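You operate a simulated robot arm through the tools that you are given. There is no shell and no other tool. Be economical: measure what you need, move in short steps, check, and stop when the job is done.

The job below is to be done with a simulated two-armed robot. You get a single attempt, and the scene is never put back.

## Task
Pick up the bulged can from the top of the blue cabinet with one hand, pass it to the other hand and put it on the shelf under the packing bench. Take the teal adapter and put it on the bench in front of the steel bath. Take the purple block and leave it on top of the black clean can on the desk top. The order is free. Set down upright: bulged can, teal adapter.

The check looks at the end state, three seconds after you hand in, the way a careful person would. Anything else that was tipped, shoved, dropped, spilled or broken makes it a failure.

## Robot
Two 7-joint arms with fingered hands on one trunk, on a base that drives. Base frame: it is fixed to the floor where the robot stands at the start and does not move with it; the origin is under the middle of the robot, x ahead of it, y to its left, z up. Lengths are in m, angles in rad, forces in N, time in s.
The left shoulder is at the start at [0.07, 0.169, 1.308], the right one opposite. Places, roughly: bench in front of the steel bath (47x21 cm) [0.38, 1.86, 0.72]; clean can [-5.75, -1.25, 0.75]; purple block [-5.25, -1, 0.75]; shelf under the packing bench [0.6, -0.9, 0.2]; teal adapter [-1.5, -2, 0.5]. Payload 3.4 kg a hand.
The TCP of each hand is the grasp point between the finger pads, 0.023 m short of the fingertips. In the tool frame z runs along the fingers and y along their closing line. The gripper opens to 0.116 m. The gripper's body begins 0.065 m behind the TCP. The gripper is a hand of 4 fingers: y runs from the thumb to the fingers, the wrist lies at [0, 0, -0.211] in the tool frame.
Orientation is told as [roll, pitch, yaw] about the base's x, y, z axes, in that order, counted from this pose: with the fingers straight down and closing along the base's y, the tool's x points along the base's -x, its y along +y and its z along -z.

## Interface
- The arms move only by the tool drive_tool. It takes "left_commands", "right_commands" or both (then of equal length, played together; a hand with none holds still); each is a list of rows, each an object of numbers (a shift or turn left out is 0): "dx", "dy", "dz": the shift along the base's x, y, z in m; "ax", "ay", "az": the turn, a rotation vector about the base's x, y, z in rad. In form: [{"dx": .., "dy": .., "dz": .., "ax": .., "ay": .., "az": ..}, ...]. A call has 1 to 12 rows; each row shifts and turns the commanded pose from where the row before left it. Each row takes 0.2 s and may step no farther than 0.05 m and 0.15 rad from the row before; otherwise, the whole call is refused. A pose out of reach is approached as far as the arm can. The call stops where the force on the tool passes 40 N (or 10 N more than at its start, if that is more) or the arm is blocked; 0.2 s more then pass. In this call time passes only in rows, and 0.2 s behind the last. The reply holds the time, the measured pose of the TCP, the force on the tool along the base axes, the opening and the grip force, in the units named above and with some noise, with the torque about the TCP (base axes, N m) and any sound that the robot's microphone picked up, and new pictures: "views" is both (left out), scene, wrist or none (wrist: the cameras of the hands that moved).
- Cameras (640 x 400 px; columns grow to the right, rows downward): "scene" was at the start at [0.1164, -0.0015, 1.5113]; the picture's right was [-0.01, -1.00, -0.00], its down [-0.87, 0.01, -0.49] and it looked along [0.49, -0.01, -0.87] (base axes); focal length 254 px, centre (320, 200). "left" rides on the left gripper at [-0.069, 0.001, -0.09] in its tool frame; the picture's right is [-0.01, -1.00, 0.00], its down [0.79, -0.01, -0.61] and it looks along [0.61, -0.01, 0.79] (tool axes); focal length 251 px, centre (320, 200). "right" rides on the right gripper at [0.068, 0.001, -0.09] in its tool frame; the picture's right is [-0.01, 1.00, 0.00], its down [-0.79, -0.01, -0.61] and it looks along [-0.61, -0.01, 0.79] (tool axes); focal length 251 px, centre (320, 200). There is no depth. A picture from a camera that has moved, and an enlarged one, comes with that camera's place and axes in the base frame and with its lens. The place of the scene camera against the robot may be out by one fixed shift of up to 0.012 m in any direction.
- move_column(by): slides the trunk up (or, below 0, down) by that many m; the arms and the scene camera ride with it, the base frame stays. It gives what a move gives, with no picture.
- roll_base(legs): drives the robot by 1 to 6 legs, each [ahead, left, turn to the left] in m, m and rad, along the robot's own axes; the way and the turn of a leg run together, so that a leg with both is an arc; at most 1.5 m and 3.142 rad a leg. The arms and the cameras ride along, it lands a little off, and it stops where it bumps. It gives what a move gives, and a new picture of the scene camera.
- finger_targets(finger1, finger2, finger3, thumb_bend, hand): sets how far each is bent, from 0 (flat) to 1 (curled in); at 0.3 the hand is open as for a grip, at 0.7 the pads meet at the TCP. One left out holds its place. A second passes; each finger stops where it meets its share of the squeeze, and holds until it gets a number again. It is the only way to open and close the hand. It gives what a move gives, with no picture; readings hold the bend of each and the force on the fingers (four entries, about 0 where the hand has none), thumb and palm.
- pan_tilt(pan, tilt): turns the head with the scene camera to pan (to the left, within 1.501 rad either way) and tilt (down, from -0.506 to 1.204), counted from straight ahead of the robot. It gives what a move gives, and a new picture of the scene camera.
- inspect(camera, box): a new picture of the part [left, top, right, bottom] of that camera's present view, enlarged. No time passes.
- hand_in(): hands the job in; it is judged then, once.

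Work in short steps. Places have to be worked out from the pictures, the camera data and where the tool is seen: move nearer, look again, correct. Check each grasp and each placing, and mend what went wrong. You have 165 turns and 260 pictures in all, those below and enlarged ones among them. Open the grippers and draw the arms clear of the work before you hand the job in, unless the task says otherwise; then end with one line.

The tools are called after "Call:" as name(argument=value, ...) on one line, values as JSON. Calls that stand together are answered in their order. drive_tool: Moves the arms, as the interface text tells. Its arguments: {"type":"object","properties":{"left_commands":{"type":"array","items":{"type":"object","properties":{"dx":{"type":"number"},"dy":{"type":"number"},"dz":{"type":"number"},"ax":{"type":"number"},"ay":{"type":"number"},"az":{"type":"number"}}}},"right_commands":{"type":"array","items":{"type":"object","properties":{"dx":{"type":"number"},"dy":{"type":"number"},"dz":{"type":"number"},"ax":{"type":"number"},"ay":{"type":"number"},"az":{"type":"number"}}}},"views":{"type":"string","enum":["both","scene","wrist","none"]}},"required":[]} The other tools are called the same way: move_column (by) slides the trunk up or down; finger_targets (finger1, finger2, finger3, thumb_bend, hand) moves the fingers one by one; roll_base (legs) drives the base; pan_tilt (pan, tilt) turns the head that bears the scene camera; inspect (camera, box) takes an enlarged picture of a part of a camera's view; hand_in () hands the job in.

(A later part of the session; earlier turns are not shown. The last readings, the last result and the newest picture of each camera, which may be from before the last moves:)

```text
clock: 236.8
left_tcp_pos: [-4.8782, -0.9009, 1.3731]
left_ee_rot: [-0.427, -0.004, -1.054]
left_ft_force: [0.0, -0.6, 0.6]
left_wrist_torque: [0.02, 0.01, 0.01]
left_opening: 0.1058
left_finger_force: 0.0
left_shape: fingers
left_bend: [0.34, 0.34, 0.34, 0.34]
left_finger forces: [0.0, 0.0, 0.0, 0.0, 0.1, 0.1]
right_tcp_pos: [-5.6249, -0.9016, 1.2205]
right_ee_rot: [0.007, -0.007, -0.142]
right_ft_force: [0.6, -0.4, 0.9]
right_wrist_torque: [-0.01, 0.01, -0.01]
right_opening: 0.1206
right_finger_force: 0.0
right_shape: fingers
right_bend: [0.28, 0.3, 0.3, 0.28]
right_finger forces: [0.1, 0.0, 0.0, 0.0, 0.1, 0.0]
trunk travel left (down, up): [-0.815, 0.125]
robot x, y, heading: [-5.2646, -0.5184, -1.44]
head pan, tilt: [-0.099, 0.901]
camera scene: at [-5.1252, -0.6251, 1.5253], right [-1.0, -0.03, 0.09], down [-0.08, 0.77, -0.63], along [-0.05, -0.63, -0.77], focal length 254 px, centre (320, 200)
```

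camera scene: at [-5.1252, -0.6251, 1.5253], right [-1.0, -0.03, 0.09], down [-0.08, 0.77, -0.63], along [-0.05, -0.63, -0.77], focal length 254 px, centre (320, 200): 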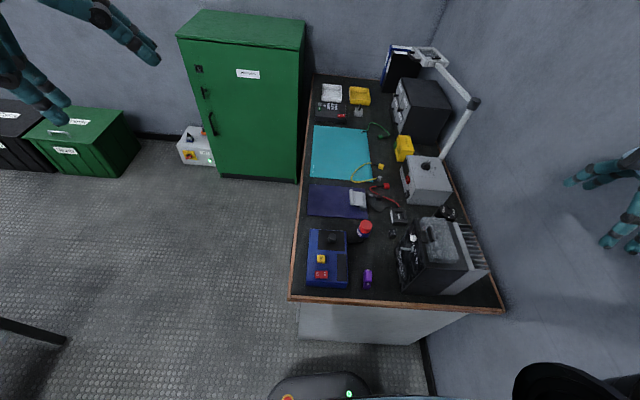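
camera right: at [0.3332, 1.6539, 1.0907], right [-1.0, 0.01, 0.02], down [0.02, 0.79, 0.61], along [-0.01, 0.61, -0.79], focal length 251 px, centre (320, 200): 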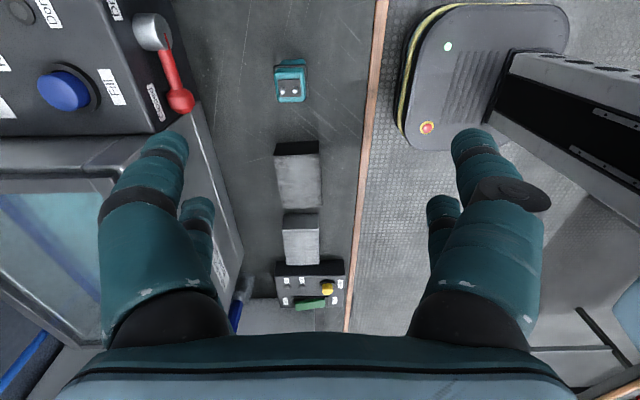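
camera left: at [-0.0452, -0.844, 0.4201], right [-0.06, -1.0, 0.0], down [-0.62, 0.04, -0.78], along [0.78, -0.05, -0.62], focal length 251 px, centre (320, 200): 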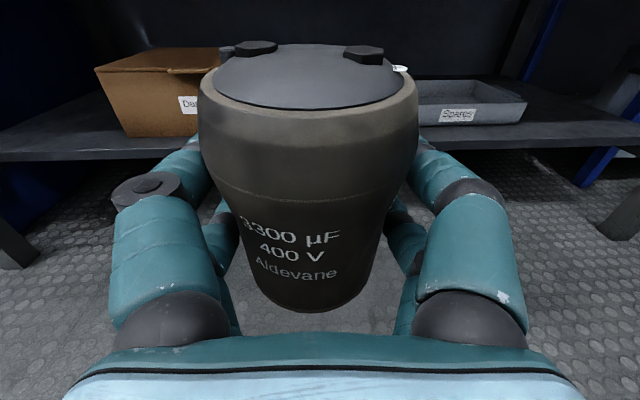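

The right elbow bumped the wall or pin-board and the body leans. I back off to the left 0.2 m and check level.

Call:
roll_base(legs=[[0, 0.2, 0]])

Call:
pan_tilt(pan=-1.3, tilt=0.3)

```text
clock: 237.5
left_tcp_pos: [-4.8597, -0.9112, 1.3895]
left_ee_rot: [-0.622, 0.183, -0.721]
left_ft_force: [1.3, -0.3, 0.0]
left_wrist_torque: [-0.03, 0.12, -0.04]
left_opening: 0.1054
left_finger_force: 0.1
left_shape: fingers
left_bend: [0.34, 0.34, 0.34, 0.34]
left_finger forces: [0.0, 0.0, 0.0, 0.0, 0.1, 0.0]
right_tcp_pos: [-5.6545, -0.9512, 1.1413]
right_ee_rot: [0.068, -0.041, -0.12]
right_ft_force: [1.8, -0.1, -0.6]
right_wrist_torque: [-0.01, 0.2, 0.03]
right_opening: 0.1204
right_finger_force: 0.0
right_shape: fingers
right_bend: [0.28, 0.3, 0.3, 0.28]
right_finger forces: [0.0, 0.0, 0.1, 0.0, 0.0, 0.1]
trunk travel left (down, up): [-0.815, 0.125]
robot x, y, heading: [-5.2488, -0.5397, -1.365]
head pan, tilt: [-0.099, 0.901]
stopped in leg 1: the robot was blocked; the commanded pose is now the measured one
camera scene: at [-5.0964, -0.6325, 1.5277], right [-0.99, -0.11, 0.09], down [-0.14, 0.77, -0.63], along [0.0, -0.63, -0.77], focal length 254 px, centre (320, 200)
```

scene: 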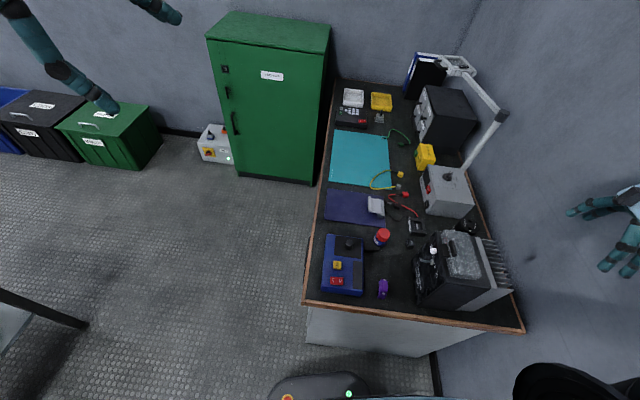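

```text
clock: 238.9
left_tcp_pos: [-4.8587, -0.9052, 1.3906]
left_ee_rot: [-0.592, 0.155, -0.703]
left_ft_force: [0.1, 0.6, 0.9]
left_wrist_torque: [0.0, 0.01, -0.01]
left_opening: 0.1056
left_finger_force: 0.0
left_shape: fingers
left_bend: [0.34, 0.34, 0.34, 0.34]
left_finger forces: [0.1, 0.0, 0.0, 0.0, 0.0, 0.0]
right_tcp_pos: [-5.6527, -0.9772, 1.1485]
right_ee_rot: [0.054, -0.052, -0.087]
right_ft_force: [0.3, -0.1, -0.4]
right_wrist_torque: [-0.01, -0.01, -0.02]
right_opening: 0.1207
right_finger_force: 0.0
right_shape: fingers
right_bend: [0.28, 0.3, 0.3, 0.28]
right_finger forces: [0.1, 0.0, 0.0, 0.0, 0.0, 0.0]
trunk travel left (down, up): [-0.815, 0.125]
robot x, y, heading: [-5.2475, -0.5534, -1.331]
head pan, tilt: [-1.3, 0.3]
camera scene: at [-5.1976, -0.6078, 1.5849], right [-0.49, 0.87, 0.02], down [0.18, 0.12, -0.98], along [-0.85, -0.48, -0.22], focal length 254 px, centre (320, 200)
```

scene: 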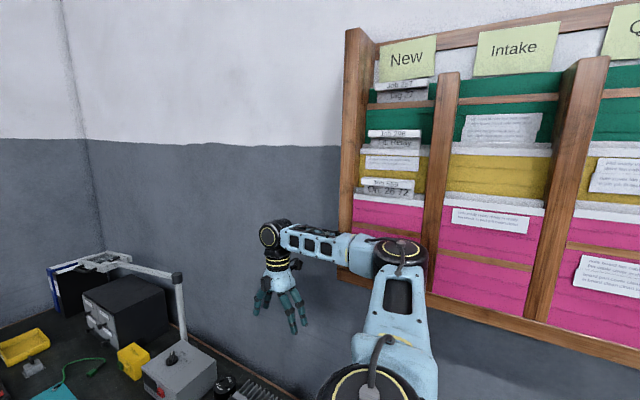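

The lean persists with the right elbow at the lower edge of the pin-board. I lower the trunk slightly to free it.

Call:
move_column(by=-0.12)

Call:
pan_tilt(pan=-1.3, tilt=0.5)

```text
clock: 239.2
left_tcp_pos: [-4.8599, -0.9149, 1.3963]
left_ee_rot: [-0.664, 0.252, -0.583]
left_ft_force: [-0.2, 0.5, -0.2]
left_wrist_torque: [0.01, 0.03, 0.02]
left_opening: 0.1054
left_finger_force: 0.0
left_shape: fingers
left_bend: [0.34, 0.34, 0.34, 0.34]
left_finger forces: [0.0, 0.0, 0.1, 0.1, 0.1, 0.0]
right_tcp_pos: [-5.659, -0.9898, 1.1099]
right_ee_rot: [0.093, -0.072, -0.172]
right_ft_force: [-0.3, -0.1, -0.7]
right_wrist_torque: [0.03, -0.01, -0.02]
right_opening: 0.1207
right_finger_force: 0.1
right_shape: fingers
right_bend: [0.28, 0.3, 0.3, 0.28]
right_finger forces: [0.1, 0.0, 0.0, 0.0, 0.0, 0.1]
trunk travel left (down, up): [-0.813, 0.127]
robot x, y, heading: [-5.246, -0.5515, -1.328]
head pan, tilt: [-1.3, 0.3]
stopped: the arm was blocked; the commanded pose is now the measured one
```

```text
clock: 239.9
left_tcp_pos: [-4.8604, -0.9157, 1.394]
left_ee_rot: [-0.664, 0.256, -0.586]
left_ft_force: [-0.1, -0.5, 0.7]
left_wrist_torque: [0.01, 0.01, 0.0]
left_opening: 0.1056
left_finger_force: 0.0
left_shape: fingers
left_bend: [0.34, 0.34, 0.34, 0.34]
left_finger forces: [0.0, 0.0, 0.0, 0.0, 0.0, 0.1]
right_tcp_pos: [-5.66, -0.9892, 1.1095]
right_ee_rot: [0.095, -0.069, -0.174]
right_ft_force: [-0.2, -1.1, -0.3]
right_wrist_torque: [-0.02, -0.01, -0.02]
right_opening: 0.1205
right_finger_force: 0.0
right_shape: fingers
right_bend: [0.28, 0.3, 0.3, 0.28]
right_finger forces: [0.0, 0.0, 0.0, 0.0, 0.1, 0.0]
trunk travel left (down, up): [-0.813, 0.127]
robot x, y, heading: [-5.2473, -0.5556, -1.328]
head pan, tilt: [-1.3, 0.499]
camera scene: at [-5.1907, -0.607, 1.5647], right [-0.49, 0.87, 0.02], down [0.34, 0.21, -0.92], along [-0.8, -0.44, -0.4], focal length 254 px, centre (320, 200)
```

scene: 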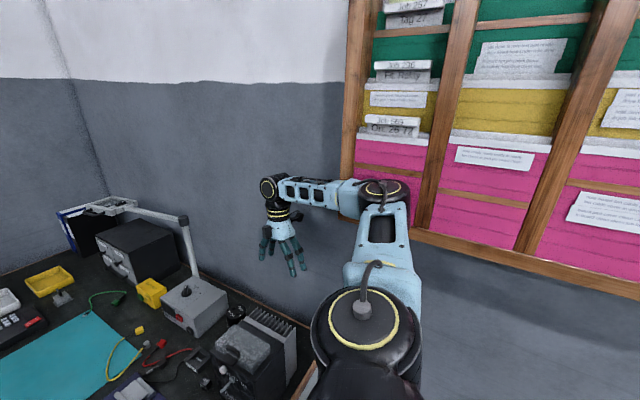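

Lowering is blocked, so the elbow seems to rest on the rack's lower frame. I raise the trunk 0.1 and slide left.

Call:
move_column(by=0.1)

Call:
roll_base(legs=[[0, 0.2, 0]])

```text
clock: 240.3
left_tcp_pos: [-4.8708, -0.9295, 1.4055]
left_ee_rot: [-0.719, 0.355, -0.476]
left_ft_force: [-0.7, 0.4, -0.4]
left_wrist_torque: [0.0, 0.02, 0.01]
left_opening: 0.1056
left_finger_force: 0.2
left_shape: fingers
left_bend: [0.34, 0.34, 0.34, 0.34]
left_finger forces: [0.0, 0.0, 0.0, 0.0, 0.0, 0.1]
right_tcp_pos: [-5.6581, -0.9993, 1.0665]
right_ee_rot: [0.167, -0.104, -0.247]
right_ft_force: [0.1, -0.3, -0.4]
right_wrist_torque: [-0.06, -0.01, -0.04]
right_opening: 0.1207
right_finger_force: 0.2
right_shape: fingers
right_bend: [0.28, 0.3, 0.3, 0.28]
right_finger forces: [0.0, 0.0, 0.1, 0.0, 0.0, 0.1]
trunk travel left (down, up): [-0.815, 0.125]
robot x, y, heading: [-5.2451, -0.5467, -1.326]
head pan, tilt: [-1.3, 0.499]
stopped: the arm was blocked; the commanded pose is now the measured one
```

```text
clock: 241.0
left_tcp_pos: [-4.8944, -0.9625, 1.4076]
left_ee_rot: [-0.686, 0.344, -0.357]
left_ft_force: [1.6, 1.1, -0.8]
left_wrist_torque: [0.0, 0.05, -0.04]
left_opening: 0.1055
left_finger_force: 0.1
left_shape: fingers
left_bend: [0.34, 0.34, 0.34, 0.34]
left_finger forces: [0.0, 0.0, 0.0, 0.1, 0.1, 0.0]
right_tcp_pos: [-5.6806, -1.0826, 1.018]
right_ee_rot: [0.209, -0.136, -0.278]
right_ft_force: [0.8, 0.0, 0.1]
right_wrist_torque: [-0.02, 0.08, 0.06]
right_opening: 0.1212
right_finger_force: 0.1
right_shape: fingers
right_bend: [0.28, 0.3, 0.3, 0.28]
right_finger forces: [0.0, 0.0, 0.1, 0.0, 0.1, 0.0]
trunk travel left (down, up): [-0.815, 0.125]
robot x, y, heading: [-5.2254, -0.5711, -1.248]
head pan, tilt: [-1.3, 0.499]
stopped in leg 1: the robot was blocked; the commanded pose is now the measured one
camera scene: at [-5.2509, -0.6677, 1.5562], right [-0.56, 0.83, 0.01], down [0.37, 0.26, -0.89], along [-0.74, -0.49, -0.46], focal length 254 px, centre (320, 200)
```

scene: 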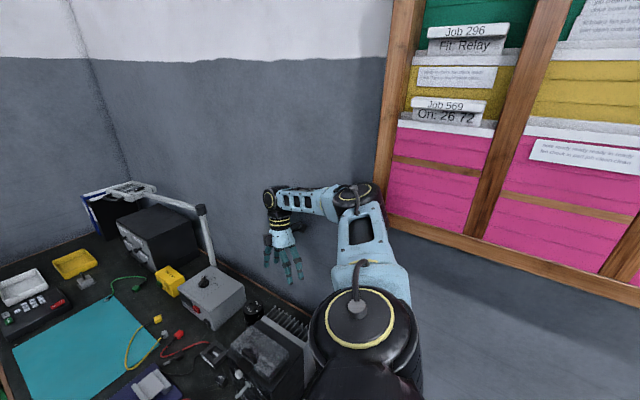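

Both sideways and column moves are blocked by the hooked elbow. I free it by moving the right hand: first up 0.16, then toward +x.

Call:
drive_tool(right_commands=[{"dz": 0.04}, {"dz": 0.04}, {"dz": 0.04}, {"dz": 0.03}, {"dx": 0.03}, {"dx": 0.04}, {"dx": 0.04}, {"dx": 0.04}], views="scene")

```text
clock: 243.0
left_tcp_pos: [-4.8907, -0.9517, 1.4119]
left_ee_rot: [-0.697, 0.346, -0.369]
left_ft_force: [0.0, 0.4, -1.2]
left_wrist_torque: [0.02, 0.03, 0.01]
left_opening: 0.1057
left_finger_force: 0.0
left_shape: fingers
left_bend: [0.34, 0.34, 0.34, 0.34]
left_finger forces: [0.1, 0.0, 0.0, 0.0, 0.0, 0.0]
right_tcp_pos: [-5.5256, -1.0648, 1.1714]
right_ee_rot: [0.199, -0.14, -0.27]
right_ft_force: [-0.6, 0.1, 0.3]
right_wrist_torque: [-0.04, -0.04, 0.02]
right_opening: 0.121
right_finger_force: 0.1
right_shape: fingers
right_bend: [0.28, 0.3, 0.3, 0.28]
right_finger forces: [0.1, 0.0, 0.0, 0.1, 0.0, 0.1]
right hand out of reach, approached as far as the arm can: row 1
trunk travel left (down, up): [-0.815, 0.125]
robot x, y, heading: [-5.2275, -0.5649, -1.264]
head pan, tilt: [-1.3, 0.499]
stopped in row 8 (right hand): the arm was blocked; the commanded pose is now the measured one
camera scene: at [-5.2494, -0.6547, 1.5598], right [-0.55, 0.84, 0.01], down [0.38, 0.26, -0.89], along [-0.75, -0.48, -0.45], focal length 254 px, centre (320, 200)
```

scene: 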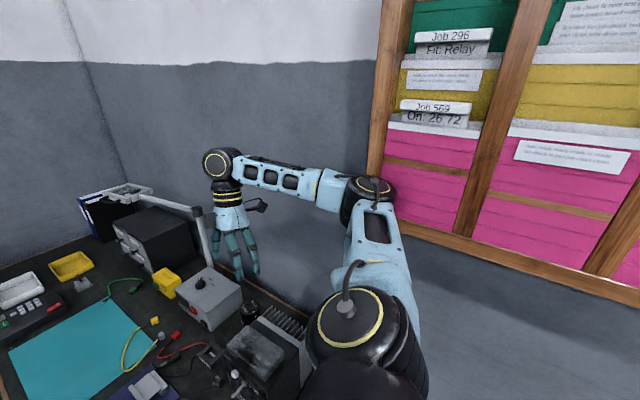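

The lean is gone (camera level). I now slide the base left 0.15.

Call:
roll_base(legs=[[0, 0.15, 0]])

```text
clock: 244.4
left_tcp_pos: [-4.7868, -0.9161, 1.4173]
left_ee_rot: [-0.679, 0.319, -0.364]
left_ft_force: [-0.5, 0.3, -0.7]
left_wrist_torque: [0.03, 0.0, 0.0]
left_opening: 0.1057
left_finger_force: 0.2
left_shape: fingers
left_bend: [0.34, 0.34, 0.34, 0.34]
left_finger forces: [0.0, 0.0, 0.0, 0.0, 0.0, 0.0]
right_tcp_pos: [-5.4146, -1.027, 1.1563]
right_ee_rot: [0.212, -0.167, -0.271]
right_ft_force: [-0.4, 0.0, 0.5]
right_wrist_torque: [0.02, 0.04, 0.0]
right_opening: 0.1213
right_finger_force: 0.1
right_shape: fingers
right_bend: [0.28, 0.3, 0.3, 0.28]
right_finger forces: [0.0, 0.0, 0.1, 0.1, 0.0, 0.0]
trunk travel left (down, up): [-0.815, 0.125]
robot x, y, heading: [-5.0854, -0.5166, -1.262]
head pan, tilt: [-1.3, 0.499]
camera scene: at [-5.148, -0.6193, 1.556], right [-0.55, 0.84, 0.0], down [0.4, 0.26, -0.88], along [-0.73, -0.48, -0.48], focal length 254 px, centre (320, 200)
```

scene: 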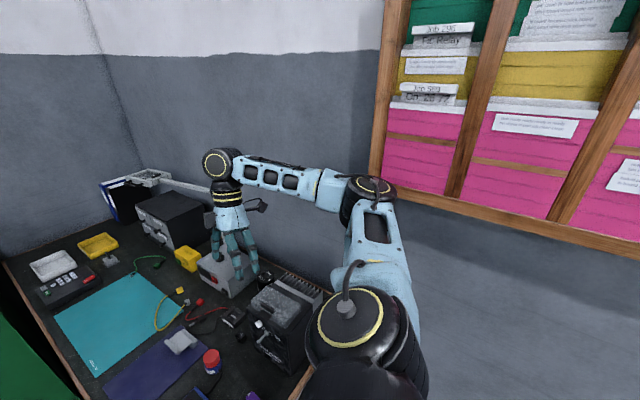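

Free again; the rack looks undisturbed. The device blocks reaching the can from this side, so I return to the desk front: slide left, turn to face −x, and go in front of the block.

Call:
roll_base(legs=[[0, 0.62, 0], [0, 0, -1.88], [0, 0.72, 0]])

Call:
pan_tilt(pan=0.0, tilt=0.75)

```text
clock: 256.0
left_tcp_pos: [-4.9772, -1.2011, 1.4178]
left_ee_rot: [-0.679, 0.321, -2.271]
left_ft_force: [0.1, 0.2, -0.6]
left_wrist_torque: [0.01, -0.02, -0.01]
left_opening: 0.106
left_finger_force: 0.0
left_shape: fingers
left_bend: [0.34, 0.34, 0.34, 0.34]
left_finger forces: [0.1, 0.0, 0.1, 0.0, 0.1, 0.1]
right_tcp_pos: [-4.8738, -0.5713, 1.1569]
right_ee_rot: [0.214, -0.168, -2.179]
right_ft_force: [0.0, 0.3, 0.4]
right_wrist_torque: [0.0, 0.0, -0.03]
right_opening: 0.1209
right_finger_force: 0.1
right_shape: fingers
right_bend: [0.28, 0.3, 0.3, 0.28]
right_finger forces: [0.0, 0.1, 0.1, 0.0, 0.1, 0.0]
trunk travel left (down, up): [-0.815, 0.125]
robot x, y, heading: [-4.5056, -1.0467, 3.113]
head pan, tilt: [-1.3, 0.499]
camera scene: at [-4.5763, -0.9572, 1.556], right [0.97, 0.24, 0.0], down [0.12, -0.47, -0.88], along [-0.21, 0.85, -0.48], focal length 254 px, centre (320, 200)
```

scene: 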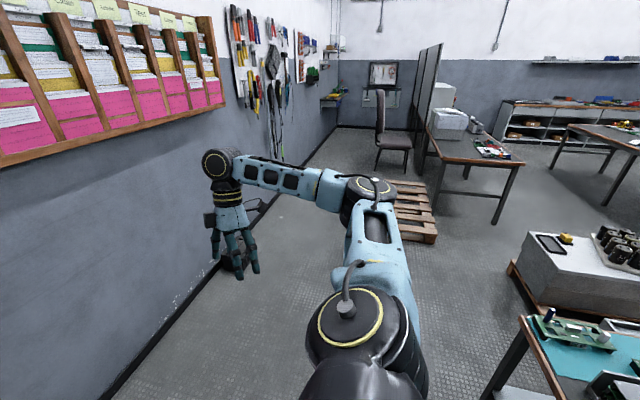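

```text
clock: 257.5
left_tcp_pos: [-4.9778, -1.2035, 1.4167]
left_ee_rot: [-0.678, 0.323, -2.271]
left_ft_force: [0.5, 0.1, 0.7]
left_wrist_torque: [-0.03, -0.02, 0.01]
left_opening: 0.1058
left_finger_force: 0.2
left_shape: fingers
left_bend: [0.34, 0.34, 0.34, 0.34]
left_finger forces: [0.0, 0.0, 0.0, 0.1, 0.0, 0.1]
right_tcp_pos: [-4.8725, -0.572, 1.1581]
right_ee_rot: [0.214, -0.163, -2.179]
right_ft_force: [-0.1, -0.6, -0.7]
right_wrist_torque: [-0.01, 0.0, -0.03]
right_opening: 0.1212
right_finger_force: 0.0
right_shape: fingers
right_bend: [0.28, 0.3, 0.3, 0.28]
right_finger forces: [0.0, 0.1, 0.0, 0.0, 0.0, 0.1]
trunk travel left (down, up): [-0.815, 0.125]
robot x, y, heading: [-4.5051, -1.0517, 3.113]
head pan, tilt: [0.0, 0.75]
camera scene: at [-4.6372, -1.0448, 1.5342], right [0.03, 1.0, 0.0], down [0.68, -0.02, -0.73], along [-0.73, 0.02, -0.68], focal length 254 px, centre (320, 200)
```

scene: 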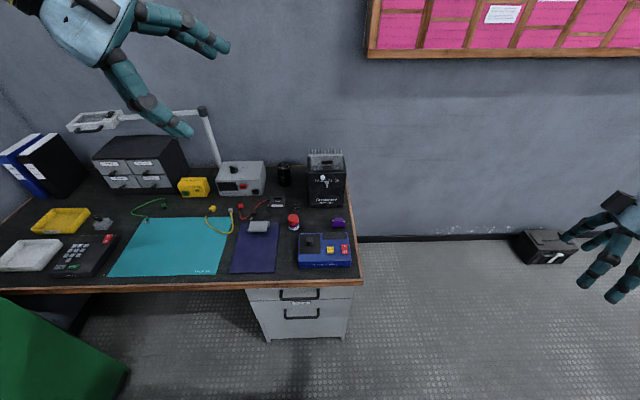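

From here the whole desk is visible. I enlarge the block and the can.

Call:
inspect(camera="scene", box=[300, 200, 364, 280])

Call:
inspect(camera="scene", box=[250, 140, 350, 215])

```text
5.00 times, centred on (332, 240) of scene
camera zoom: at [-4.6372, -1.0448, 1.5342], right [0.03, 1.0, 0.0], down [0.68, -0.02, -0.73], along [-0.73, 0.02, -0.68], focal length 1271 px, centre (260, 0)
```

zoom: 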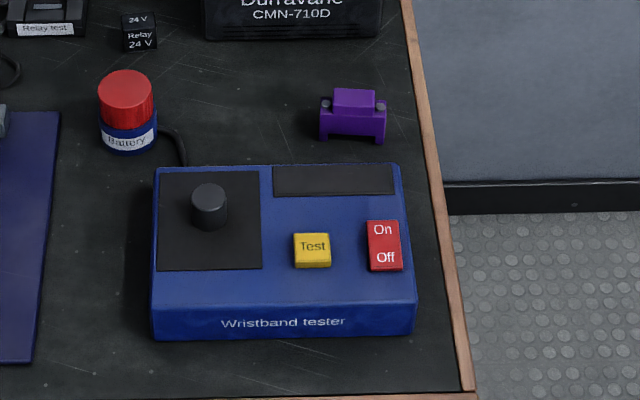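

```text
5.33 times, centred on (300, 178) of scene
camera zoom: at [-4.6372, -1.0448, 1.5342], right [0.03, 1.0, 0.0], down [0.68, -0.02, -0.73], along [-0.73, 0.02, -0.68], focal length 1356 px, centre (427, 320)
```

zoom: 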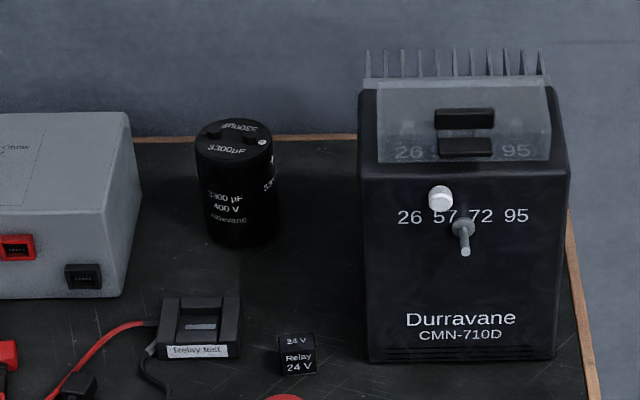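

The block is about 5.2×2×3.8 cm at (−5.32, −0.95), the can top at z≈0.845. I'll pick with the right hand closing along x, leaning from the right, then yaw 90° so it fits between the can's bolts. First I set the hand orientation here.

Call:
drive_tool(right_commands=[{"az": 0.1216}, {"az": 0.1216}, {"az": 0.1216}, {"az": 0.1216}, {"az": 0.1216}, {"ay": 0.11}, {"ay": 0.11}, {"ax": -0.14}, {"ax": -0.15}], views="none")

Call:
move_column(by=-0.2)

Call:
inspect(camera="right", box=[0, 0, 640, 400])

```text
clock: 259.5
left_tcp_pos: [-4.9812, -1.2029, 1.416]
left_ee_rot: [-0.679, 0.323, -2.27]
left_ft_force: [0.3, 0.1, -0.7]
left_wrist_torque: [0.02, -0.02, 0.03]
left_opening: 0.1061
left_finger_force: 0.1
left_shape: fingers
left_bend: [0.34, 0.34, 0.34, 0.34]
left_finger forces: [0.0, 0.0, 0.0, 0.1, 0.0, 0.0]
right_tcp_pos: [-4.9359, -0.6017, 1.168]
right_ee_rot: [-0.012, -0.364, -1.542]
right_ft_force: [-0.6, -0.7, 0.3]
right_wrist_torque: [0.06, -0.05, -0.01]
right_opening: 0.121
right_finger_force: 0.0
right_shape: fingers
right_bend: [0.28, 0.3, 0.3, 0.28]
right_finger forces: [0.0, 0.0, 0.1, 0.1, 0.1, 0.0]
right hand out of reach, approached as far as the arm can: row 7, 8, 9
trunk travel left (down, up): [-0.815, 0.125]
robot x, y, heading: [-4.5073, -1.0488, 3.113]
head pan, tilt: [0.0, 0.75]
```

```text
clock: 261.7
left_tcp_pos: [-4.978, -1.2022, 1.2176]
left_ee_rot: [-0.678, 0.322, -2.269]
left_ft_force: [0.1, -0.2, -0.1]
left_wrist_torque: [0.02, -0.01, -0.02]
left_opening: 0.1058
left_finger_force: 0.1
left_shape: fingers
left_bend: [0.34, 0.34, 0.34, 0.34]
left_finger forces: [0.1, 0.1, 0.1, 0.0, 0.0, 0.0]
right_tcp_pos: [-4.9327, -0.6019, 0.9685]
right_ee_rot: [-0.017, -0.365, -1.539]
right_ft_force: [0.8, -0.5, -0.6]
right_wrist_torque: [-0.01, 0.01, 0.03]
right_opening: 0.121
right_finger_force: 0.1
right_shape: fingers
right_bend: [0.28, 0.3, 0.3, 0.28]
right_finger forces: [0.0, 0.0, 0.1, 0.0, 0.0, 0.0]
trunk travel left (down, up): [-0.615, 0.325]
robot x, y, heading: [-4.5028, -1.048, 3.115]
head pan, tilt: [0.0, 0.75]
```

```text
1.00 times, centred on (320, 200) of right (not enlarged: the box is as wide or as high as the picture)
camera zoom: at [-4.9313, -0.5063, 1.0283], right [1.0, 0.02, -0.01], down [0.02, -0.53, 0.85], along [0.01, -0.85, -0.53], focal length 251 px, centre (320, 200)
```

zoom: 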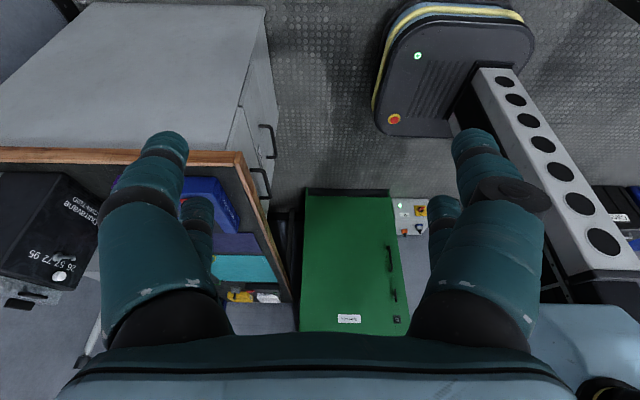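

The hand leans 0.365 rad from the right as wanted. I drive ahead 0.22 and bring the hand over the block.

Call:
roll_base(legs=[[0.22, 0, 0.02]])

Call:
drive_tool(right_commands=[{"dx": -0.015, "dy": -0.035, "ax": -0.03}, {"dx": -0.015, "dy": -0.035, "ax": -0.03}, {"dx": -0.015, "dy": -0.035, "ax": -0.03}, {"dx": -0.015, "dy": -0.035, "ax": -0.03}, {"dx": -0.015, "dy": -0.035}, {"dx": -0.015, "dy": -0.035}, {"dx": -0.015, "dy": -0.035}, {"dx": -0.015, "dy": -0.035}, {"dx": -0.015, "dy": -0.035}, {"dx": -0.015, "dy": -0.03}])

```text
clock: 263.3
left_tcp_pos: [-5.1918, -1.208, 1.218]
left_ee_rot: [-0.68, 0.32, -2.249]
left_ft_force: [0.1, 0.6, -0.3]
left_wrist_torque: [-0.02, 0.0, -0.02]
left_opening: 0.1058
left_finger_force: 0.0
left_shape: fingers
left_bend: [0.34, 0.34, 0.34, 0.34]
left_finger forces: [0.0, 0.0, 0.0, 0.1, 0.1, 0.0]
right_tcp_pos: [-5.1601, -0.6078, 0.9692]
right_ee_rot: [-0.017, -0.366, -1.518]
right_ft_force: [-0.3, 0.4, -0.2]
right_wrist_torque: [-0.01, 0.01, -0.01]
right_opening: 0.1211
right_finger_force: 0.0
right_shape: fingers
right_bend: [0.28, 0.3, 0.3, 0.28]
right_finger forces: [0.0, 0.1, 0.1, 0.0, 0.1, 0.0]
trunk travel left (down, up): [-0.615, 0.325]
robot x, y, heading: [-4.7259, -1.044, 3.132]
head pan, tilt: [0.0, 0.75]
camera scene: at [-4.8552, -1.0439, 1.3342], right [0.01, 1.0, 0.0], down [0.68, 0.0, -0.73], along [-0.73, 0.0, -0.68], focal length 254 px, centre (320, 200)
```

scene: 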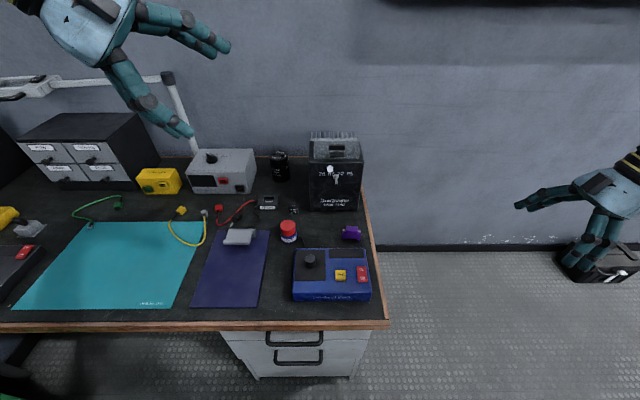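

```text
clock: 265.5
left_tcp_pos: [-5.1925, -1.2093, 1.2174]
left_ee_rot: [-0.679, 0.321, -2.249]
left_ft_force: [0.1, -0.3, -0.3]
left_wrist_torque: [0.04, 0.0, -0.01]
left_opening: 0.1055
left_finger_force: 0.0
left_shape: fingers
left_bend: [0.34, 0.34, 0.34, 0.34]
left_finger forces: [0.1, 0.0, 0.0, 0.0, 0.0, 0.1]
right_tcp_pos: [-5.31, -0.9536, 0.9696]
right_ee_rot: [-0.024, -0.485, -1.516]
right_ft_force: [0.0, -0.7, -0.4]
right_wrist_torque: [-0.01, 0.0, 0.01]
right_opening: 0.1208
right_finger_force: 0.1
right_shape: fingers
right_bend: [0.28, 0.3, 0.3, 0.28]
right_finger forces: [0.1, 0.0, 0.1, 0.0, 0.0, 0.1]
trunk travel left (down, up): [-0.615, 0.325]
robot x, y, heading: [-4.7217, -1.045, 3.139]
head pan, tilt: [0.0, 0.75]
camera scene: at [-4.856, -1.0454, 1.3341], right [0.01, 1.0, 0.0], down [0.68, 0.0, -0.73], along [-0.73, 0.01, -0.68], focal length 254 px, centre (320, 200)
camera right: at [-5.3113, -0.8514, 1.017], right [1.0, 0.04, -0.02], down [0.03, -0.42, 0.91], along [0.03, -0.91, -0.42], focal length 251 px, centre (320, 200)
```

scene: 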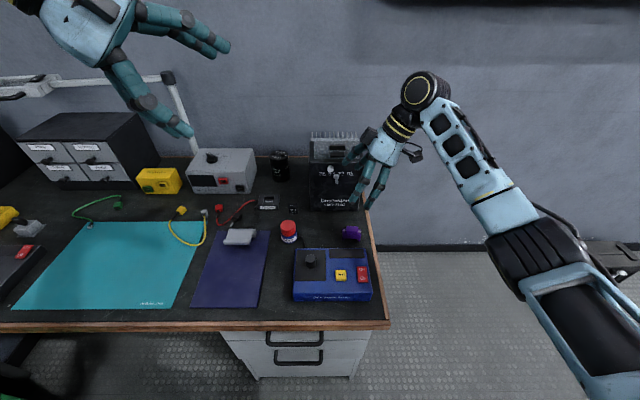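
right: 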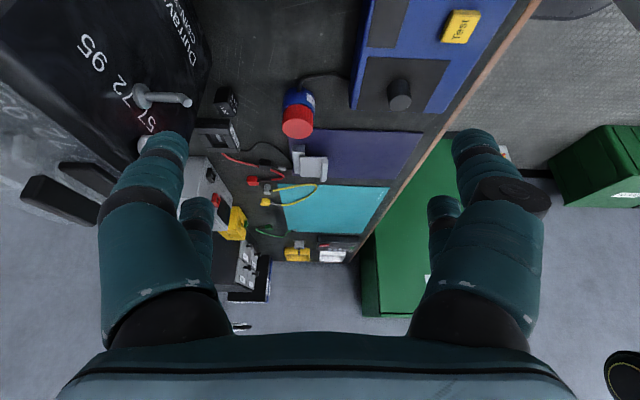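

I refine the block position with an enlarged view before descending.

Call:
inspect(camera="scene", box=[310, 170, 410, 250])

Call:
finger_targets(hand="right", finger1=0.47, finger2=0.47, finger3=0.47, thumb_bend=0.47)

Call:
inspect(camera="right", box=[0, 0, 640, 400])

```text
5.00 times, centred on (360, 210) of scene
camera zoom: at [-4.856, -1.0454, 1.3341], right [0.01, 1.0, 0.0], down [0.68, 0.0, -0.73], along [-0.73, 0.01, -0.68], focal length 1271 px, centre (120, 150)
```

zoom: 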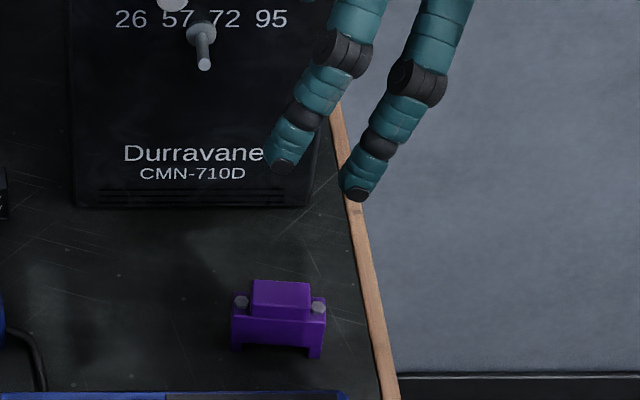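

```text
clock: 266.5
left_tcp_pos: [-5.1921, -1.2089, 1.2154]
left_ee_rot: [-0.681, 0.323, -2.25]
left_ft_force: [-0.5, 0.5, 0.3]
left_wrist_torque: [-0.01, 0.0, -0.01]
left_opening: 0.1056
left_finger_force: 0.1
left_shape: fingers
left_bend: [0.34, 0.34, 0.34, 0.34]
left_finger forces: [0.0, 0.0, 0.0, 0.0, 0.0, 0.1]
right_tcp_pos: [-5.3103, -0.953, 0.9691]
right_ee_rot: [-0.024, -0.487, -1.516]
right_ft_force: [-0.4, 0.0, -0.5]
right_wrist_torque: [0.01, 0.01, 0.0]
right_opening: 0.0681
right_finger_force: 0.0
right_shape: fingers
right_bend: [0.47, 0.47, 0.47, 0.47]
right_finger forces: [0.1, 0.0, 0.0, 0.0, 0.0, 0.0]
trunk travel left (down, up): [-0.615, 0.325]
robot x, y, heading: [-4.7231, -1.0446, 3.136]
head pan, tilt: [0.0, 0.75]
```

```text
1.00 times, centred on (320, 200) of right (not enlarged: the box is as wide or as high as the picture)
camera zoom: at [-5.3109, -0.8501, 1.0169], right [1.0, 0.04, -0.02], down [0.03, -0.42, 0.91], along [0.03, -0.91, -0.42], focal length 251 px, centre (320, 200)
```

zoom: 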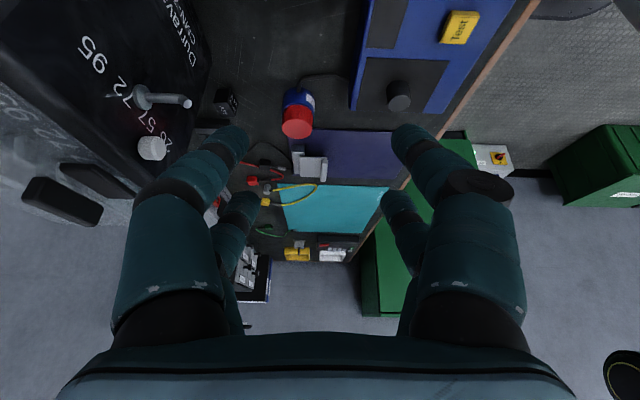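

Block centre is (−5.323, −0.9475), yawed slightly. I align, descend to z 0.83 and check.

Call:
drive_tool(right_commands=[{"dx": -0.013, "dy": 0.005, "az": -0.12}, {"dz": -0.04}, {"dz": -0.04}, {"dz": -0.04}, {"dz": -0.02}], views="wrist")

Call:
inspect(camera="scene", box=[310, 170, 410, 250])

```text
clock: 267.7
left_tcp_pos: [-5.1913, -1.2088, 1.2169]
left_ee_rot: [-0.677, 0.323, -2.25]
left_ft_force: [0.4, 0.8, 0.3]
left_wrist_torque: [0.04, -0.03, 0.0]
left_opening: 0.1057
left_finger_force: 0.0
left_shape: fingers
left_bend: [0.34, 0.34, 0.34, 0.34]
left_finger forces: [0.1, 0.0, 0.1, 0.0, 0.0, 0.1]
right_tcp_pos: [-5.3223, -0.9484, 0.8285]
right_ee_rot: [-0.023, -0.485, -1.636]
right_ft_force: [0.5, 0.5, 0.0]
right_wrist_torque: [0.03, -0.02, -0.03]
right_opening: 0.0676
right_finger_force: 0.1
right_shape: fingers
right_bend: [0.47, 0.47, 0.47, 0.47]
right_finger forces: [0.1, 0.0, 0.0, 0.0, 0.0, 0.0]
trunk travel left (down, up): [-0.615, 0.325]
robot x, y, heading: [-4.7227, -1.0424, 3.138]
head pan, tilt: [0.0, 0.75]
camera right: at [-5.3103, -0.8475, 0.8765], right [1.0, -0.08, -0.02], down [-0.02, -0.42, 0.91], along [-0.08, -0.9, -0.42], focal length 251 px, centre (320, 200)
```

right: 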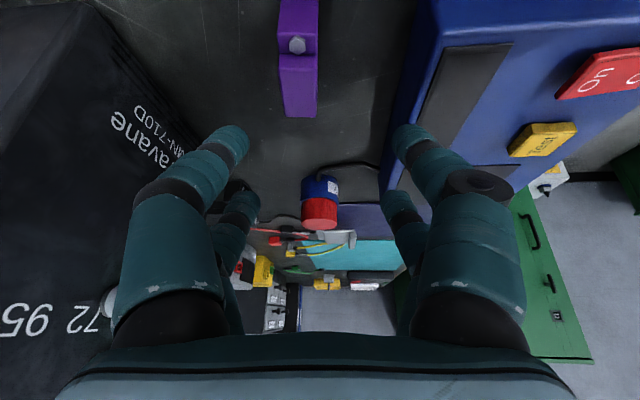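

```text
5.00 times, centred on (360, 210) of scene
camera zoom: at [-4.8557, -1.0439, 1.3341], right [0.01, 1.0, 0.0], down [0.68, 0.0, -0.73], along [-0.73, 0.0, -0.68], focal length 1271 px, centre (120, 150)
```

zoom: 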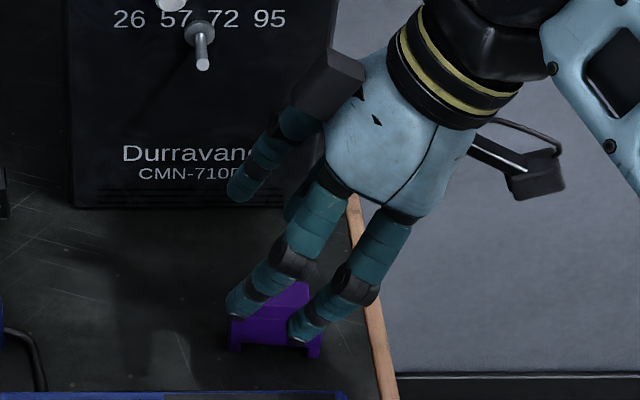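

The wrist view puts the block about 8 mm further −x. I shift 7 mm and descend to 0.79.

Call:
drive_tool(right_commands=[{"dx": -0.007, "dy": -0.003}, {"dz": -0.02}, {"dz": -0.018}], views="wrist")

Call:
inspect(camera="scene", box=[320, 190, 400, 250])

```text
clock: 268.5
left_tcp_pos: [-5.1925, -1.208, 1.2169]
left_ee_rot: [-0.681, 0.323, -2.25]
left_ft_force: [0.2, 0.3, 0.3]
left_wrist_torque: [0.01, -0.01, 0.01]
left_opening: 0.1057
left_finger_force: 0.0
left_shape: fingers
left_bend: [0.34, 0.34, 0.34, 0.34]
left_finger forces: [0.0, 0.0, 0.1, 0.1, 0.1, 0.0]
right_tcp_pos: [-5.3312, -0.9502, 0.7918]
right_ee_rot: [-0.022, -0.483, -1.635]
right_ft_force: [0.6, 0.5, 0.2]
right_wrist_torque: [0.02, -0.02, -0.04]
right_opening: 0.0674
right_finger_force: 0.0
right_shape: fingers
right_bend: [0.47, 0.47, 0.47, 0.47]
right_finger forces: [0.0, 0.0, 0.1, 0.0, 0.0, 0.0]
trunk travel left (down, up): [-0.615, 0.325]
robot x, y, heading: [-4.7256, -1.0426, 3.132]
head pan, tilt: [0.0, 0.75]
camera right: at [-5.32, -0.8496, 0.839], right [1.0, -0.08, -0.02], down [-0.02, -0.42, 0.91], along [-0.08, -0.9, -0.42], focal length 251 px, centre (320, 200)
```

right: 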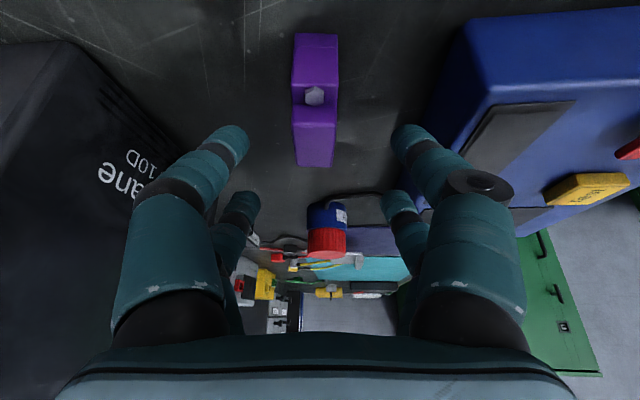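

```text
6.67 times, centred on (360, 220) of scene
camera zoom: at [-4.8558, -1.0441, 1.3341], right [0.01, 1.0, 0.0], down [0.68, 0.0, -0.73], along [-0.73, 0.0, -0.68], focal length 1695 px, centre (53, 67)
```

zoom: 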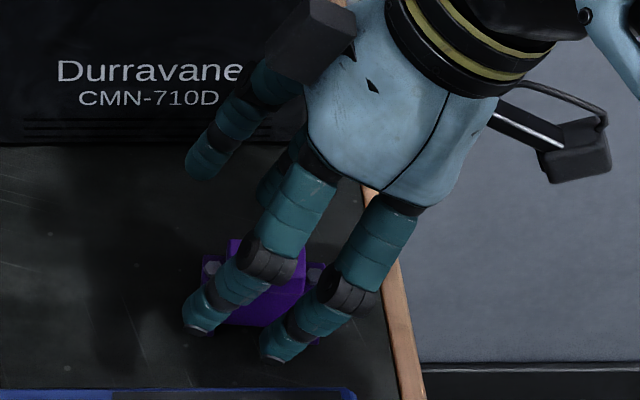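

The hand is about 1.5–2 cm too far −y. I shift +y 18 mm, lower 4 mm and look again.

Call:
drive_tool(right_commands=[{"dy": 0.018, "dz": -0.001}, {"dz": -0.003}], views="wrist")

Call:
inspect(camera="scene", box=[320, 190, 400, 250])

```text
clock: 269.1
left_tcp_pos: [-5.1924, -1.2099, 1.2157]
left_ee_rot: [-0.678, 0.323, -2.25]
left_ft_force: [0.9, 0.5, 0.8]
left_wrist_torque: [0.04, 0.02, -0.01]
left_opening: 0.1056
left_finger_force: 0.0
left_shape: fingers
left_bend: [0.34, 0.34, 0.34, 0.34]
left_finger forces: [0.0, 0.0, 0.0, 0.0, 0.0, 0.1]
right_tcp_pos: [-5.332, -0.933, 0.7873]
right_ee_rot: [-0.024, -0.483, -1.635]
right_ft_force: [0.0, -0.5, 1.0]
right_wrist_torque: [0.0, 0.01, 0.01]
right_opening: 0.0677
right_finger_force: 0.0
right_shape: fingers
right_bend: [0.47, 0.47, 0.47, 0.47]
right_finger forces: [0.0, 0.0, 0.0, 0.0, 0.0, 0.1]
trunk travel left (down, up): [-0.615, 0.325]
robot x, y, heading: [-4.7227, -1.0408, 3.138]
head pan, tilt: [0.0, 0.75]
camera right: at [-5.3199, -0.8311, 0.8342], right [1.0, -0.08, -0.02], down [-0.02, -0.42, 0.91], along [-0.08, -0.9, -0.42], focal length 251 px, centre (320, 200)
```

right: 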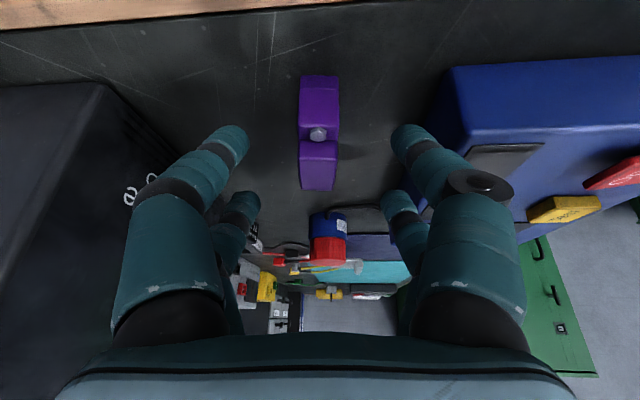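

```text
6.67 times, centred on (360, 220) of scene
camera zoom: at [-4.8557, -1.0444, 1.3341], right [0.01, 1.0, 0.0], down [0.68, 0.0, -0.73], along [-0.73, 0.0, -0.68], focal length 1695 px, centre (53, 67)
```

zoom: 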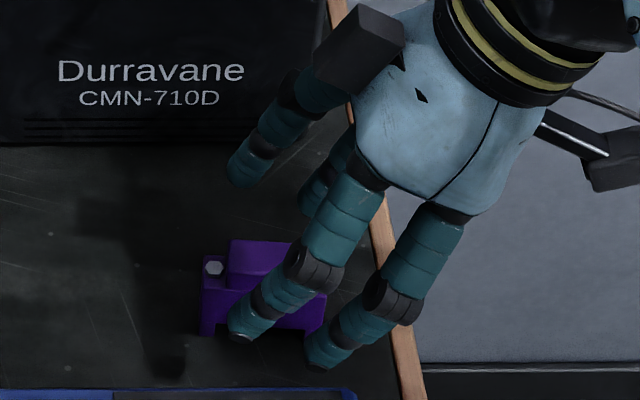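

The digits are nearly centred (6 mm too far +y now). I correct and close all digits.

Call:
drive_tool(right_commands=[{"dy": -0.006}], views="none")

Call:
finger_targets(hand="right", finger1=0.68, finger2=0.68, finger3=0.68, thumb_bend=0.68)

Call:
inspect(camera="right", box=[160, 40, 480, 240])

Call:
inspect(camera="scene", box=[320, 190, 400, 250])

```text
clock: 269.5
left_tcp_pos: [-5.1928, -1.208, 1.2167]
left_ee_rot: [-0.68, 0.324, -2.249]
left_ft_force: [1.0, -0.4, -1.0]
left_wrist_torque: [0.01, -0.06, 0.0]
left_opening: 0.1059
left_finger_force: 0.0
left_shape: fingers
left_bend: [0.34, 0.34, 0.34, 0.34]
left_finger forces: [0.0, 0.0, 0.0, 0.0, 0.0, 0.1]
right_tcp_pos: [-5.3315, -0.9393, 0.7864]
right_ee_rot: [-0.026, -0.485, -1.634]
right_ft_force: [0.1, -0.2, 0.2]
right_wrist_torque: [-0.04, 0.01, -0.01]
right_opening: 0.0676
right_finger_force: 0.0
right_shape: fingers
right_bend: [0.47, 0.47, 0.47, 0.47]
right_finger forces: [0.1, 0.0, 0.0, 0.1, 0.0, 0.0]
trunk travel left (down, up): [-0.615, 0.325]
robot x, y, heading: [-4.7236, -1.0456, 3.137]
head pan, tilt: [0.0, 0.75]
```

```text
clock: 270.5
left_tcp_pos: [-5.1922, -1.209, 1.2169]
left_ee_rot: [-0.679, 0.323, -2.25]
left_ft_force: [0.3, -0.2, -0.2]
left_wrist_torque: [-0.01, 0.01, 0.01]
left_opening: 0.1055
left_finger_force: 0.0
left_shape: fingers
left_bend: [0.34, 0.34, 0.34, 0.34]
left_finger forces: [0.0, 0.0, 0.0, 0.1, 0.0, 0.1]
right_tcp_pos: [-5.3314, -0.9384, 0.7864]
right_ee_rot: [-0.025, -0.484, -1.635]
right_ft_force: [-0.4, -0.3, 0.3]
right_wrist_torque: [0.0, 0.0, -0.02]
right_opening: 0.0173
right_finger_force: 3.5
right_shape: fingers
right_bend: [0.64, 0.68, 0.68, 0.65]
right_finger forces: [3.2, 0.1, 0.1, 0.0, 3.4, 0.0]
trunk travel left (down, up): [-0.615, 0.325]
robot x, y, heading: [-4.7235, -1.0417, 3.14]
head pan, tilt: [0.0, 0.75]
```

```text
2.00 times, centred on (320, 140) of right
camera zoom: at [-5.3198, -0.8368, 0.8339], right [1.0, -0.08, -0.02], down [-0.02, -0.42, 0.91], along [-0.08, -0.9, -0.42], focal length 503 px, centre (320, 320)
```

zoom: 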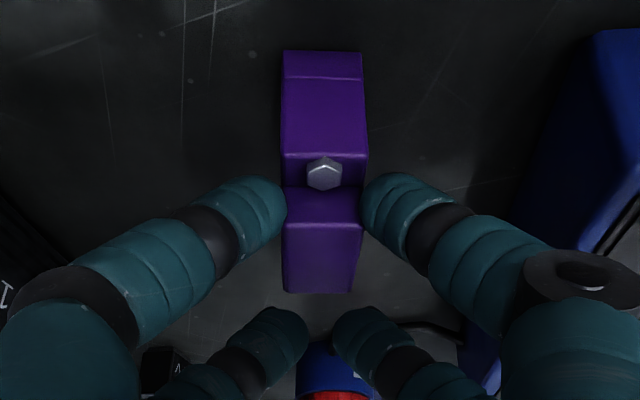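

```text
6.67 times, centred on (360, 220) of scene
camera zoom: at [-4.8556, -1.0439, 1.3341], right [0.01, 1.0, 0.0], down [0.68, 0.0, -0.73], along [-0.73, 0.0, -0.68], focal length 1695 px, centre (53, 67)
```

zoom: 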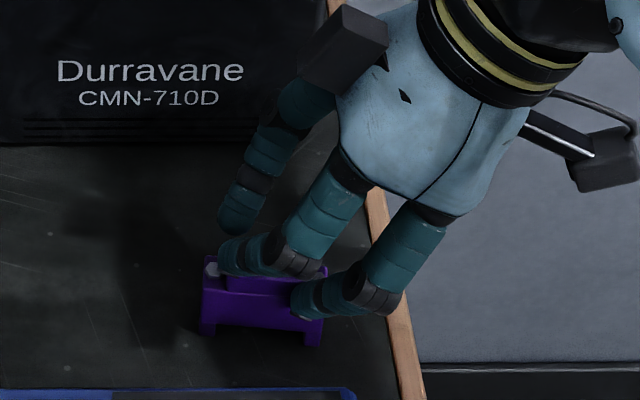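

Only the lower pair touches, near the block's +y end (3.4 N). I reopen slightly, shift −y 12 mm and lower 9 mm for a better hold.

Call:
finger_targets(hand="right", finger1=0.56, finger2=0.56, finger3=0.56, thumb_bend=0.56)

Call:
drive_tool(right_commands=[{"dy": -0.012}, {"dz": -0.005}, {"dz": -0.004}], views="none")

Call:
finger_targets(hand="right", finger1=0.7, finger2=0.7, finger3=0.7, thumb_bend=0.7)

Call:
inspect(camera="scene", box=[320, 190, 400, 250])

```text
clock: 271.5
left_tcp_pos: [-5.191, -1.2071, 1.2167]
left_ee_rot: [-0.678, 0.322, -2.249]
left_ft_force: [-0.6, 0.2, 0.0]
left_wrist_torque: [-0.02, 0.02, -0.02]
left_opening: 0.1056
left_finger_force: 0.1
left_shape: fingers
left_bend: [0.34, 0.34, 0.34, 0.34]
left_finger forces: [0.0, 0.1, 0.1, 0.0, 0.0, 0.0]
right_tcp_pos: [-5.3308, -0.9386, 0.7859]
right_ee_rot: [-0.025, -0.485, -1.636]
right_ft_force: [0.1, 0.0, 0.2]
right_wrist_torque: [0.0, -0.01, -0.01]
right_opening: 0.0401
right_finger_force: 0.1
right_shape: fingers
right_bend: [0.56, 0.56, 0.56, 0.56]
right_finger forces: [0.0, 0.1, 0.0, 0.0, 0.0, 0.0]
trunk travel left (down, up): [-0.615, 0.325]
robot x, y, heading: [-4.7232, -1.0466, 3.137]
head pan, tilt: [0.0, 0.75]
```

```text
clock: 272.3
left_tcp_pos: [-5.1918, -1.208, 1.2172]
left_ee_rot: [-0.679, 0.323, -2.25]
left_ft_force: [0.2, 0.2, 0.0]
left_wrist_torque: [0.01, 0.0, 0.03]
left_opening: 0.1057
left_finger_force: 0.1
left_shape: fingers
left_bend: [0.34, 0.34, 0.34, 0.34]
left_finger forces: [0.0, 0.0, 0.0, 0.1, 0.0, 0.0]
right_tcp_pos: [-5.3303, -0.9503, 0.777]
right_ee_rot: [-0.023, -0.484, -1.635]
right_ft_force: [-0.5, -0.3, 0.0]
right_wrist_torque: [0.02, -0.03, 0.02]
right_opening: 0.0397
right_finger_force: 0.0
right_shape: fingers
right_bend: [0.56, 0.56, 0.56, 0.56]
right_finger forces: [0.0, 0.0, 0.1, 0.0, 0.0, 0.1]
trunk travel left (down, up): [-0.615, 0.325]
robot x, y, heading: [-4.7206, -1.0448, 3.139]
head pan, tilt: [0.0, 0.75]
```

```text
clock: 273.3
left_tcp_pos: [-5.1923, -1.2082, 1.2174]
left_ee_rot: [-0.679, 0.322, -2.25]
left_ft_force: [0.6, 0.2, 0.4]
left_wrist_torque: [0.0, 0.0, 0.02]
left_opening: 0.1057
left_finger_force: 0.0
left_shape: fingers
left_bend: [0.34, 0.34, 0.34, 0.34]
left_finger forces: [0.1, 0.0, 0.0, 0.1, 0.0, 0.1]
right_tcp_pos: [-5.3307, -0.95, 0.7765]
right_ee_rot: [-0.025, -0.483, -1.635]
right_ft_force: [-0.6, -0.5, 0.5]
right_wrist_torque: [0.0, -0.01, -0.04]
right_opening: 0.0166
right_finger_force: 4.6
right_shape: fingers
right_bend: [0.64, 0.7, 0.7, 0.65]
right_finger forces: [5.2, 0.1, 0.0, 0.0, 5.0, 0.1]
trunk travel left (down, up): [-0.615, 0.325]
robot x, y, heading: [-4.7226, -1.0448, 3.138]
head pan, tilt: [0.0, 0.75]
```

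```text
6.67 times, centred on (360, 220) of scene
camera zoom: at [-4.8556, -1.0439, 1.3341], right [0.01, 1.0, 0.0], down [0.68, 0.0, -0.73], along [-0.73, 0.0, -0.68], focal length 1695 px, centre (53, 67)
```

zoom: 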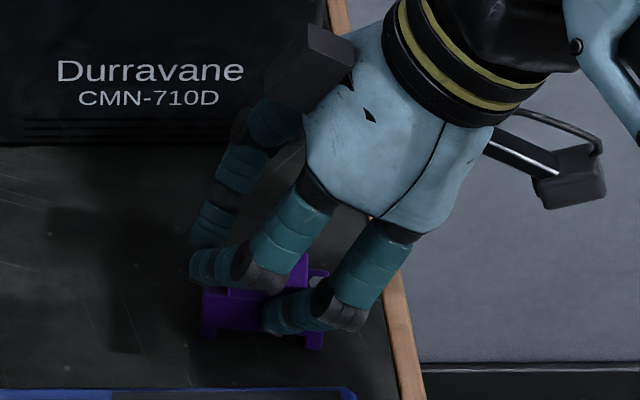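

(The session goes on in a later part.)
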